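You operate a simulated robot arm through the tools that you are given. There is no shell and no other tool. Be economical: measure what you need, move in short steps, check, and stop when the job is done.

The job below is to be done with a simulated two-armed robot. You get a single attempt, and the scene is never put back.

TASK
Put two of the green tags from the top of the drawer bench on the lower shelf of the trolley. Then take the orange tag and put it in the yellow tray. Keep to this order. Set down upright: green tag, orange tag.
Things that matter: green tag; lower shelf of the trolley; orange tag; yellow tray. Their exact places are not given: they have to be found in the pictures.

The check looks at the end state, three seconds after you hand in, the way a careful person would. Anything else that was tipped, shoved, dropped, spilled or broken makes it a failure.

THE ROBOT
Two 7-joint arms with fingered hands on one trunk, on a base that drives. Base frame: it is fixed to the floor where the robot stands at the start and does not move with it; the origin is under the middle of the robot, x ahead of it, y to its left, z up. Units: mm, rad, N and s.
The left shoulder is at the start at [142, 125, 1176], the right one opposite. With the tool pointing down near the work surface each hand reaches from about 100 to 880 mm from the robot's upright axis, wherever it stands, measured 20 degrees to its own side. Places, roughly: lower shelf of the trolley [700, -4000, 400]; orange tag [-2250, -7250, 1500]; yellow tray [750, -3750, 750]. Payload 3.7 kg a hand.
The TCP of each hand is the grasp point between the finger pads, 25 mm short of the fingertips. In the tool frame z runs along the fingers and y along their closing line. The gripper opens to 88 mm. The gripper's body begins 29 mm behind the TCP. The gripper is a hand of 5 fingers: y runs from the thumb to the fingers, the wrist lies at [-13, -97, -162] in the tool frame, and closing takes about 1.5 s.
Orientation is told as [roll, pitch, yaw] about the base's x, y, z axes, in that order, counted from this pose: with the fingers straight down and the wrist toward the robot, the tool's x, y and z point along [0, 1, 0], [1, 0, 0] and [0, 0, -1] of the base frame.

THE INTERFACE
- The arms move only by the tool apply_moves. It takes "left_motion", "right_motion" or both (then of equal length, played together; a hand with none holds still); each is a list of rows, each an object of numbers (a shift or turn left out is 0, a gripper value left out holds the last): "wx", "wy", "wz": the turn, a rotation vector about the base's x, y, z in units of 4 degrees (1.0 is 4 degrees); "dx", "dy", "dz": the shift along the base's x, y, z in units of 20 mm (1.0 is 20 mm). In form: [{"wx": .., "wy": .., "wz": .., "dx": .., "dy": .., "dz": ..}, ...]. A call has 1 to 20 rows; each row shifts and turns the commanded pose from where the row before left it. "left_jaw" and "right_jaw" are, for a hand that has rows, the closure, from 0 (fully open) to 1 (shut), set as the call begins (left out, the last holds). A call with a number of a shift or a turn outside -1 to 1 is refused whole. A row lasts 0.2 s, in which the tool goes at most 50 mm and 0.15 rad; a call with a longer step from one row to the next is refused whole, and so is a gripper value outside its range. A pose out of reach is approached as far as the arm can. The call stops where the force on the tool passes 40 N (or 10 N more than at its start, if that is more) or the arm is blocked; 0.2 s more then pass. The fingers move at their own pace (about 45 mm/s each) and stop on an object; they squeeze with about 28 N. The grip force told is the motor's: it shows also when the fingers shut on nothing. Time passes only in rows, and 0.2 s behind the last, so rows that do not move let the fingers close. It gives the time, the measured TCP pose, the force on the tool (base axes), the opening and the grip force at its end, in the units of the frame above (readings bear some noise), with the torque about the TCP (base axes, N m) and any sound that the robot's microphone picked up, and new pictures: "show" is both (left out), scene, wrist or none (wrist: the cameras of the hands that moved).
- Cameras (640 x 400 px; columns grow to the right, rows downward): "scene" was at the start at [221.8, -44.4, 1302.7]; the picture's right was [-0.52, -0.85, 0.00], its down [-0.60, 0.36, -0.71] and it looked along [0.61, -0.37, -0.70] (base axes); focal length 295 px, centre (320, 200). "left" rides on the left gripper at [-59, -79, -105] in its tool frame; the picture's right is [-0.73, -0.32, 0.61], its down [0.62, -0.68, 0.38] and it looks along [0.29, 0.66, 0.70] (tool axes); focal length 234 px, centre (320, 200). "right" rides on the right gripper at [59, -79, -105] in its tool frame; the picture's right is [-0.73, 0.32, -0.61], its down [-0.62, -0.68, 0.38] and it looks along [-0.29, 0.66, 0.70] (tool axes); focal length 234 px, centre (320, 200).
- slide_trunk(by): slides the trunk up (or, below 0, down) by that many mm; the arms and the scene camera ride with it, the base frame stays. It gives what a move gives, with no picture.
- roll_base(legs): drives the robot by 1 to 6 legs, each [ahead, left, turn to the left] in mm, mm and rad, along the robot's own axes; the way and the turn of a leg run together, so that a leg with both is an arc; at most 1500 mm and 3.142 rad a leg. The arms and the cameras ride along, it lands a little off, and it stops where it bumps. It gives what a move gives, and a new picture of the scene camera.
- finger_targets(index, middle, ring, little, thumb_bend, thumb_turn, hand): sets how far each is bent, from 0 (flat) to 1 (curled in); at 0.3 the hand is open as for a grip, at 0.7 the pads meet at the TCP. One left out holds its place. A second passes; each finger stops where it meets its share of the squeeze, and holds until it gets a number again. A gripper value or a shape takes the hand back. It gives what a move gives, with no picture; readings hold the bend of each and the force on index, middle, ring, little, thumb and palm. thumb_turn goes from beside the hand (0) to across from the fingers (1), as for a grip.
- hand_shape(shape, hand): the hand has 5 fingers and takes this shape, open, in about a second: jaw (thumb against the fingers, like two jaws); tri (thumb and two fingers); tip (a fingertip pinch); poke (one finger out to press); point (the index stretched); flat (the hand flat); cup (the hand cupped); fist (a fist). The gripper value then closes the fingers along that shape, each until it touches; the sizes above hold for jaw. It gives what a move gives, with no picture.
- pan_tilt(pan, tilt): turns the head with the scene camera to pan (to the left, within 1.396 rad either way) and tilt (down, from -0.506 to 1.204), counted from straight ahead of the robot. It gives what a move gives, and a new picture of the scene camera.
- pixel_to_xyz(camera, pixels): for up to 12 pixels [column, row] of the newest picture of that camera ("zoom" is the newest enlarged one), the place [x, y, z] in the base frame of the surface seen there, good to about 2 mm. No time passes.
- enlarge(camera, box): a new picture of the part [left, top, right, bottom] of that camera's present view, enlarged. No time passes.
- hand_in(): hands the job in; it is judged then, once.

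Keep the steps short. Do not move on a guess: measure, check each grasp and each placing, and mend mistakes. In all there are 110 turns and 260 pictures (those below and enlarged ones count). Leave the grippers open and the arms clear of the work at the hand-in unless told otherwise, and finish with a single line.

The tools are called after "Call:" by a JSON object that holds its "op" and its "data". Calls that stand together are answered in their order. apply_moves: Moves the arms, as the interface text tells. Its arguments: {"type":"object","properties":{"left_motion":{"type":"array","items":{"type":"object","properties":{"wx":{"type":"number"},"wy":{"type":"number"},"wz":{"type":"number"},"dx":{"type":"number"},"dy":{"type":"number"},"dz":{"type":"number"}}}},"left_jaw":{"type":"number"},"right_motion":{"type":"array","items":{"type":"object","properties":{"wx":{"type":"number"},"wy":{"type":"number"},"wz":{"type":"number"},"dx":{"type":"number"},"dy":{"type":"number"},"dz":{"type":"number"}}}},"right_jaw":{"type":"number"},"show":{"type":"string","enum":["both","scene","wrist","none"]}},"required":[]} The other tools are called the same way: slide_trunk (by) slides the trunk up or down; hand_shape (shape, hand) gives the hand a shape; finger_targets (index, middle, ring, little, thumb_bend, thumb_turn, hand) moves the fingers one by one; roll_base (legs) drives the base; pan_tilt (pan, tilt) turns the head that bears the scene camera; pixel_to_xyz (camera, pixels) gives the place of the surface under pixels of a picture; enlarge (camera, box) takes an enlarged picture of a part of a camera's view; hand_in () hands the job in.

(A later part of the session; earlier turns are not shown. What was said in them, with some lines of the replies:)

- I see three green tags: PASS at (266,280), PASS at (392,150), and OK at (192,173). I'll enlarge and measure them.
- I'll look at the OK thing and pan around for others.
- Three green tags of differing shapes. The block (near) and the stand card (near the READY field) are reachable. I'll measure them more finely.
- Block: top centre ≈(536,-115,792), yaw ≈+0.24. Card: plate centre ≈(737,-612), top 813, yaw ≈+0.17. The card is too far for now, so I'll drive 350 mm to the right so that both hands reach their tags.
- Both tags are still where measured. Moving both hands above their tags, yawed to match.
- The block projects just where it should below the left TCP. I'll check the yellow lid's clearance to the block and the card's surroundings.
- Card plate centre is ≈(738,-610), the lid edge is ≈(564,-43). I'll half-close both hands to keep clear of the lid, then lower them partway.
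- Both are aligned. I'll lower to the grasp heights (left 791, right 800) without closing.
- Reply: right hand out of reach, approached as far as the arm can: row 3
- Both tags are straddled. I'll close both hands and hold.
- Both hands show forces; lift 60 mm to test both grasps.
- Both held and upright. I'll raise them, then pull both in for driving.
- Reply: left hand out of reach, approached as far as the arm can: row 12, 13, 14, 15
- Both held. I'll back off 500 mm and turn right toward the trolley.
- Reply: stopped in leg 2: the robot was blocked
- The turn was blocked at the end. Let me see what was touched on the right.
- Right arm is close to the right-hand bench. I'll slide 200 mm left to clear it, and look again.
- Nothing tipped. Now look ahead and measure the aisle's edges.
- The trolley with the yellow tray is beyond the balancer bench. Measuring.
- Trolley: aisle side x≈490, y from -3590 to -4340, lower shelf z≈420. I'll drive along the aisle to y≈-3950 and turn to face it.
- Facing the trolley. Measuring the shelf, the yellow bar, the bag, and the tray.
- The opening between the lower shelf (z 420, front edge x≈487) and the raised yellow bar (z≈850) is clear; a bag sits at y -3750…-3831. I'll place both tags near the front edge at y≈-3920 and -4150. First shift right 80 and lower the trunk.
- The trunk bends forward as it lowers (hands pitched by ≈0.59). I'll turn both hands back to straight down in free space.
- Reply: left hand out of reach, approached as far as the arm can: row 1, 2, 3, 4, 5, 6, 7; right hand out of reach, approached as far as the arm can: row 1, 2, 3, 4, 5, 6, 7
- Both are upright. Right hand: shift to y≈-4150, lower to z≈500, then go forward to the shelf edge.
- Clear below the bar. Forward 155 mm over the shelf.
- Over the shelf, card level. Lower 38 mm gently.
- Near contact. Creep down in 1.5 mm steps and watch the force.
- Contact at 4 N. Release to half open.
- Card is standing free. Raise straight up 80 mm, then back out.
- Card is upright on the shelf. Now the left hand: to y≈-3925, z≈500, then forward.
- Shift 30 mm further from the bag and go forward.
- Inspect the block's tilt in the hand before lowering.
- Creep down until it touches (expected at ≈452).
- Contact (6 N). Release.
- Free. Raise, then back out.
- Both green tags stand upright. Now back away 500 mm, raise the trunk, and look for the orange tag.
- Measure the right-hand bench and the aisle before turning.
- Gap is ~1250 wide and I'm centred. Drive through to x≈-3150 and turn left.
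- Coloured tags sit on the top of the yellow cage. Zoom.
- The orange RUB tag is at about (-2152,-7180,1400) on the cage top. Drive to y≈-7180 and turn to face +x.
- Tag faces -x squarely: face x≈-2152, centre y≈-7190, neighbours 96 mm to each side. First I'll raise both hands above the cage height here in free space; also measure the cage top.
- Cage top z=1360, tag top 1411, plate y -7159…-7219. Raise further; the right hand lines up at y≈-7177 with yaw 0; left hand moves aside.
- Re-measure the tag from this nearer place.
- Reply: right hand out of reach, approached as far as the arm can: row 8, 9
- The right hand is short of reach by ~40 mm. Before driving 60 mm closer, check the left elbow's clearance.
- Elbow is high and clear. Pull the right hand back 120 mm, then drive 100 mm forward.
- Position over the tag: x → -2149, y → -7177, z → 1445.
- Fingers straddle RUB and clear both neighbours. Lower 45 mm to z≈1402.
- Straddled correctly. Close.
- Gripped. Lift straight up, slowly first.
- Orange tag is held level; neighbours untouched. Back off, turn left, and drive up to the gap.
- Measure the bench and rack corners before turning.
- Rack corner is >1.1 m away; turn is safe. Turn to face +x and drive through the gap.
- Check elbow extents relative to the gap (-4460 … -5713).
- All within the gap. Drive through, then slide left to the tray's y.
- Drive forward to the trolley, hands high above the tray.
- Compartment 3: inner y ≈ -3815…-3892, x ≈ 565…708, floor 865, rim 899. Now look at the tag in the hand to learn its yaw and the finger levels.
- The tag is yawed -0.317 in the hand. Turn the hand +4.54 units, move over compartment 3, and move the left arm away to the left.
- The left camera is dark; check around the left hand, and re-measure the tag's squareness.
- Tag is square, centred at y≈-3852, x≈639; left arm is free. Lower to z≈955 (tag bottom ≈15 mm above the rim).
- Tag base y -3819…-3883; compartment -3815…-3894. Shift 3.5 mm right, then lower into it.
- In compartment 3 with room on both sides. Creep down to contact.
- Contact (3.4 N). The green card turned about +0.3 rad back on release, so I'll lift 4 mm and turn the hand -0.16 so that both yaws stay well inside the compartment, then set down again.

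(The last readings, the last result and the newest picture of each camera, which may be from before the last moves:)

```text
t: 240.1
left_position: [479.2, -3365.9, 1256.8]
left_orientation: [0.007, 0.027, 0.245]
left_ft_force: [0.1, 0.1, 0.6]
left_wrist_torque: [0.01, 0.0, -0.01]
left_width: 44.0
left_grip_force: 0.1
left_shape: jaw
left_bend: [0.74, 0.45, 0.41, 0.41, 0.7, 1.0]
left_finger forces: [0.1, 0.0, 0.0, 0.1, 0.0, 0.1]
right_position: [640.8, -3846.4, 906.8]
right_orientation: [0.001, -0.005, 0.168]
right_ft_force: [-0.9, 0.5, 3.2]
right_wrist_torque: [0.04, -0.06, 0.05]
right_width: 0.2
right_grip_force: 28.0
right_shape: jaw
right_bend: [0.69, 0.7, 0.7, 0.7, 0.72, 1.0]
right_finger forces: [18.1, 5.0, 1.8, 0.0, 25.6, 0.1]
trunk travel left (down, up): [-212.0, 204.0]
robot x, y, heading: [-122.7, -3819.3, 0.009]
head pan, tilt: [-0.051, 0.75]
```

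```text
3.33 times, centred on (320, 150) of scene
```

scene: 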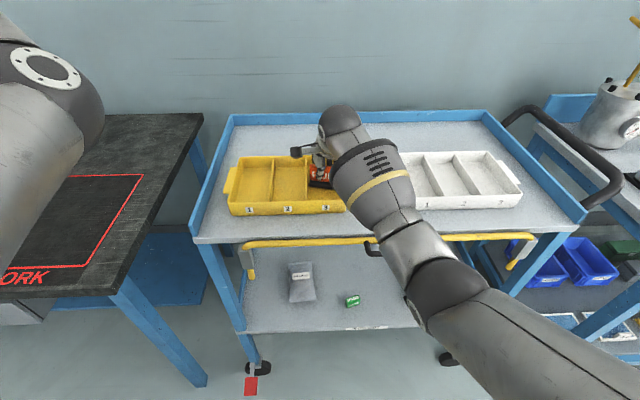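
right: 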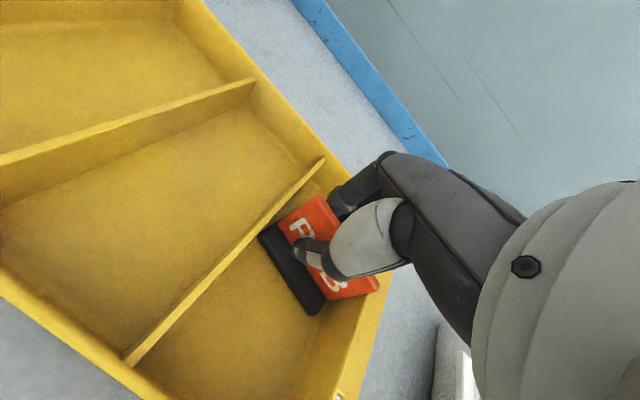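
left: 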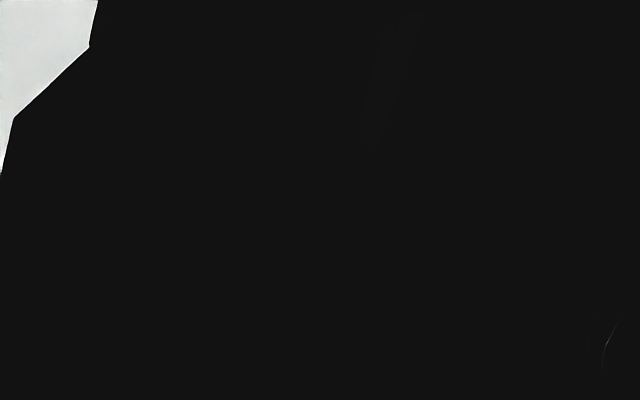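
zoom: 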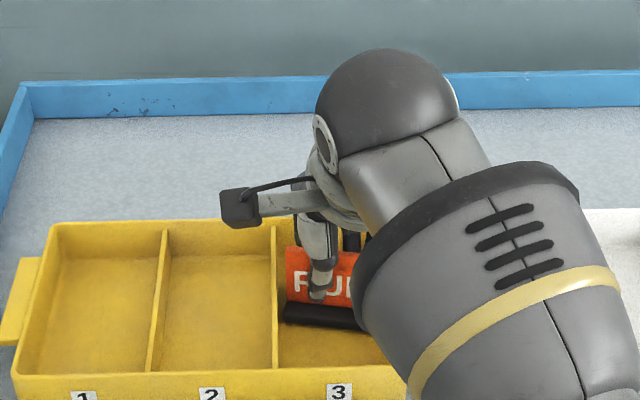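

Resting with 3 N. Release gently to a small opening.

Call:
{"op": "apply_moves", "data": {"right_jaw": 0.65, "right_motion": [{}, {}, {}, {}, {}]}}

Call:
{"op": "enlarge", "data": {"camera": "right", "box": [200, 140, 420, 340]}}

```text
t: 241.3
left_position: [479.7, -3365.7, 1257.2]
left_orientation: [0.006, 0.027, 0.245]
left_ft_force: [-0.2, -0.4, -0.5]
left_wrist_torque: [-0.01, 0.01, 0.01]
left_width: 43.7
left_grip_force: 0.1
left_shape: jaw
left_bend: [0.74, 0.45, 0.41, 0.41, 0.7, 1.0]
left_finger forces: [0.0, 0.0, 0.0, 0.0, 0.1, 0.0]
right_position: [641.7, -3845.1, 906.5]
right_orientation: [0.0, -0.003, 0.167]
right_ft_force: [1.2, -0.6, 0.5]
right_wrist_torque: [-0.03, -0.02, 0.0]
right_width: 30.6
right_grip_force: 0.1
right_shape: jaw
right_bend: [0.74, 0.51, 0.48, 0.46, 0.73, 1.0]
right_finger forces: [0.0, 0.0, 0.0, 0.0, 0.0, 0.1]
trunk travel left (down, up): [-212.0, 204.0]
robot x, y, heading: [-123.7, -3817.3, 0.009]
head pan, tilt: [-0.051, 0.75]
```

scene: 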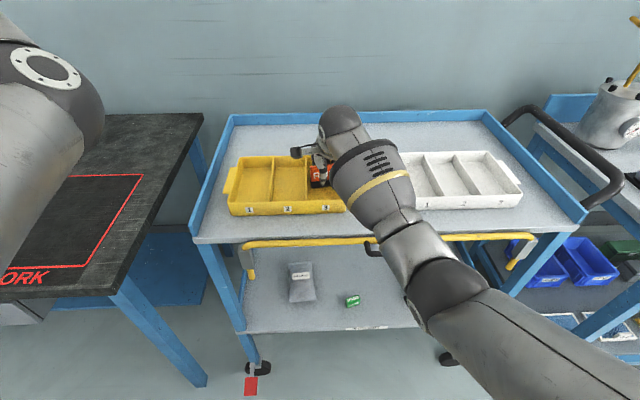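
right: 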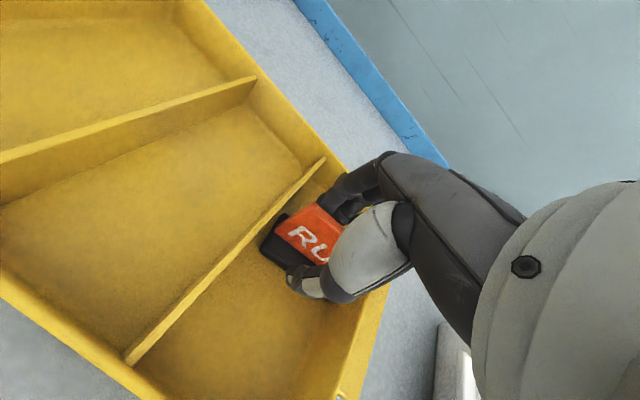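

```text
2.00 times, centred on (310, 240) of right
```

zoom: 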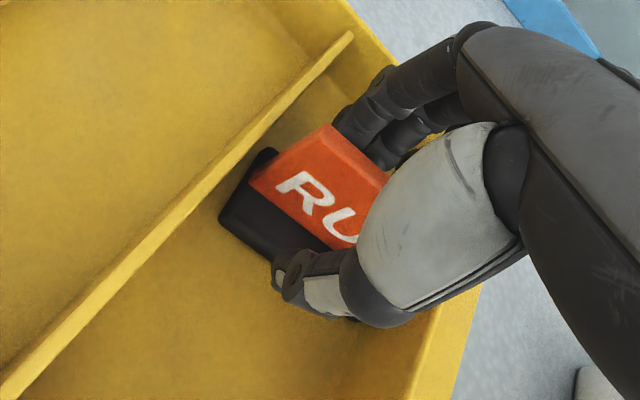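

Tag stands free and the tray did not move. Raise straight up.

Call:
{"op": "apply_moves", "data": {"right_motion": [{"dz": 0.3}, {"dz": 0.5}, {"dz": 1}, {"dz": 1}, {"dz": 1}, {"dz": 1}, {"dz": 1}, {"dz": 1}, {"dz": 1}, {"dz": 1}]}}

Call:
{"op": "enlarge", "data": {"camera": "scene", "box": [210, 130, 370, 230]}}

```text
t: 243.5
left_position: [478.5, -3365.7, 1258.6]
left_orientation: [0.009, 0.027, 0.244]
left_ft_force: [0.8, -0.3, 0.9]
left_wrist_torque: [0.05, 0.03, -0.01]
left_width: 43.7
left_grip_force: 0.1
left_shape: jaw
left_bend: [0.74, 0.45, 0.41, 0.41, 0.7, 1.0]
left_finger forces: [0.0, 0.0, 0.1, 0.0, 0.0, 0.0]
right_position: [641.5, -3844.7, 1082.3]
right_orientation: [0.0, -0.002, 0.168]
right_ft_force: [-0.2, -0.5, -0.8]
right_wrist_torque: [0.0, -0.02, -0.03]
right_width: 30.8
right_grip_force: 0.1
right_shape: jaw
right_bend: [0.74, 0.51, 0.48, 0.46, 0.73, 1.0]
right_finger forces: [0.0, 0.1, 0.0, 0.0, 0.1, 0.1]
trunk travel left (down, up): [-212.0, 204.0]
robot x, y, heading: [-124.9, -3818.6, 0.01]
head pan, tilt: [-0.051, 0.75]
```

scene: 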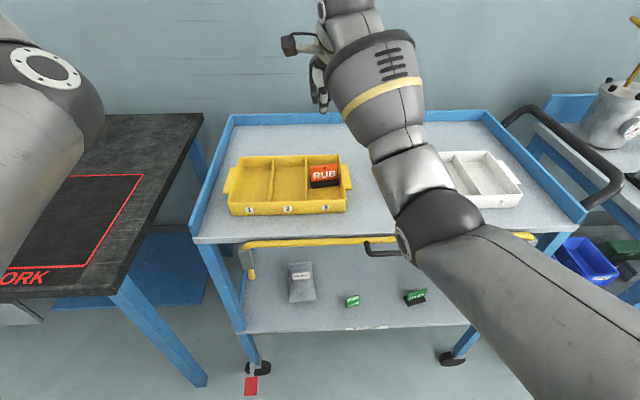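
right: 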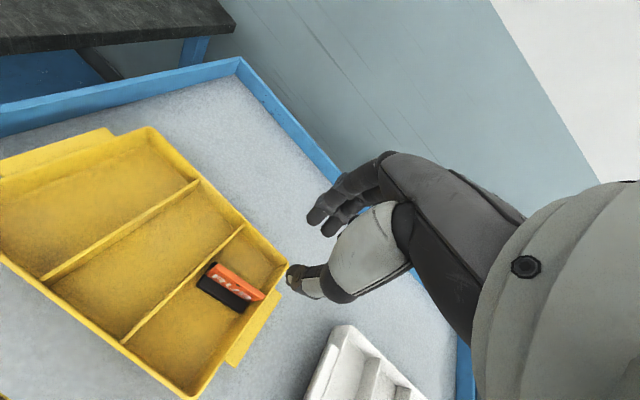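

```text
4.00 times, centred on (290, 180) of scene
```

zoom: 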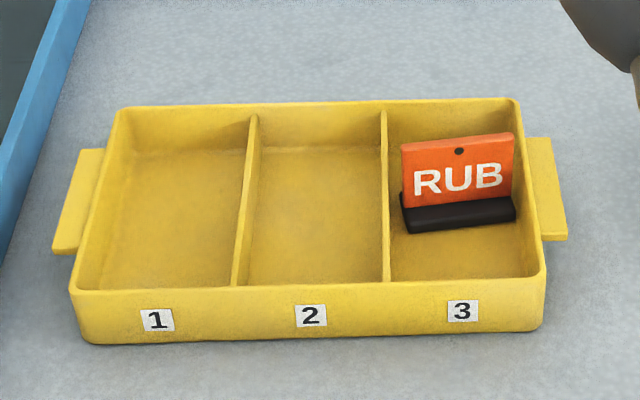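

The orange tag stands upright in the yellow tray, and all three tags are in place. Back away and open both hands.

Call:
{"op": "roll_base", "data": {"legs": [[-450, 0, 0]]}}

Call:
{"op": "apply_moves", "data": {"left_jaw": 0, "right_jaw": 0, "left_motion": [{}, {}, {}, {}, {}, {}], "right_motion": [{}, {}, {}, {}, {}, {}], "show": "scene"}}

Call:
{"op": "enlarge", "data": {"camera": "scene", "box": [200, 80, 440, 260]}}

```text
t: 246.3
left_position: [25.7, -3371.1, 1257.2]
left_orientation: [0.007, 0.029, 0.24]
left_ft_force: [-0.9, -0.2, 0.1]
left_wrist_torque: [-0.02, 0.03, -0.01]
left_width: 43.8
left_grip_force: 0.1
left_shape: jaw
left_bend: [0.74, 0.45, 0.41, 0.41, 0.7, 1.0]
left_finger forces: [0.1, 0.1, 0.0, 0.0, 0.0, 0.0]
right_position: [184.6, -3851.1, 1081.5]
right_orientation: [0.0, -0.003, 0.162]
right_ft_force: [0.2, -0.7, 0.5]
right_wrist_torque: [0.01, -0.02, -0.02]
right_width: 30.5
right_grip_force: 0.1
right_shape: jaw
right_bend: [0.74, 0.51, 0.48, 0.46, 0.73, 1.0]
right_finger forces: [0.0, 0.1, 0.1, 0.0, 0.0, 0.0]
trunk travel left (down, up): [-212.0, 204.0]
robot x, y, heading: [-580.0, -3821.0, -0.002]
head pan, tilt: [-0.051, 0.75]
```

scene: 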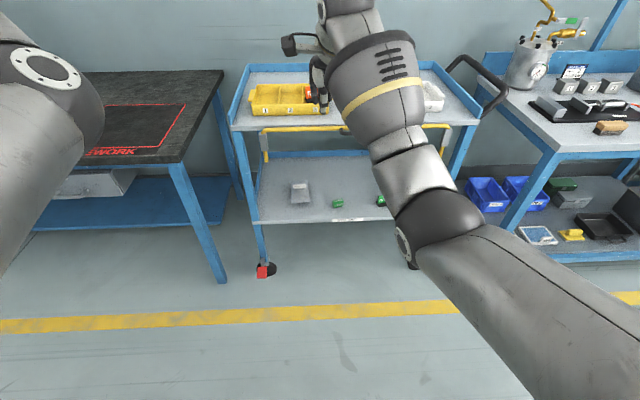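

```text
t: 247.7
left_position: [24.9, -3370.5, 1257.3]
left_orientation: [0.008, 0.028, 0.241]
left_ft_force: [-0.2, -0.4, 0.7]
left_wrist_torque: [-0.01, 0.03, -0.02]
left_width: 87.7
left_grip_force: 0.0
left_shape: jaw
left_bend: [0.3, 0.3, 0.3, 0.3, 0.3, 0.98]
left_finger forces: [0.1, 0.0, 0.0, 0.1, 0.1, 0.0]
right_position: [186.7, -3850.8, 1081.1]
right_orientation: [0.0, -0.004, 0.163]
right_ft_force: [-0.9, 0.5, 0.3]
right_wrist_torque: [-0.02, 0.0, 0.04]
right_width: 87.4
right_grip_force: 0.0
right_shape: jaw
right_bend: [0.3, 0.3, 0.3, 0.3, 0.3, 0.98]
right_finger forces: [0.0, 0.1, 0.0, 0.1, 0.0, 0.0]
trunk travel left (down, up): [-212.0, 204.0]
robot x, y, heading: [-579.2, -3821.3, 0.005]
head pan, tilt: [-0.051, 0.75]
```

scene: 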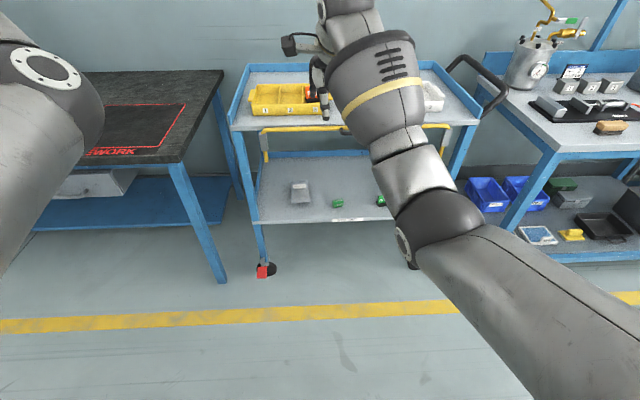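

```text
2.22 times, centred on (320, 170) of scene
```

zoom: 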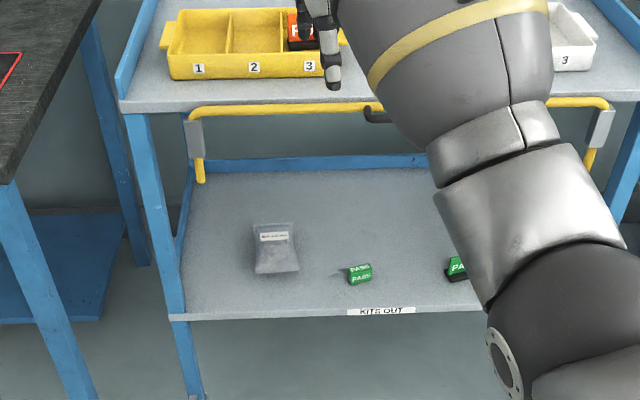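

All three tags are placed, both hands are open and the arms are clear, so I'm handing in.

Call:
{"op": "hand_in", "data": {}}

```text
The job is handed in.
```

Two green PASS tags are upright on the trolley's lower shelf and the orange RUB tag is upright in the yellow tray, done in that order; the robot was blocked once while turning near the right-hand bench early on, and nothing looked tipped or moved afterwards.
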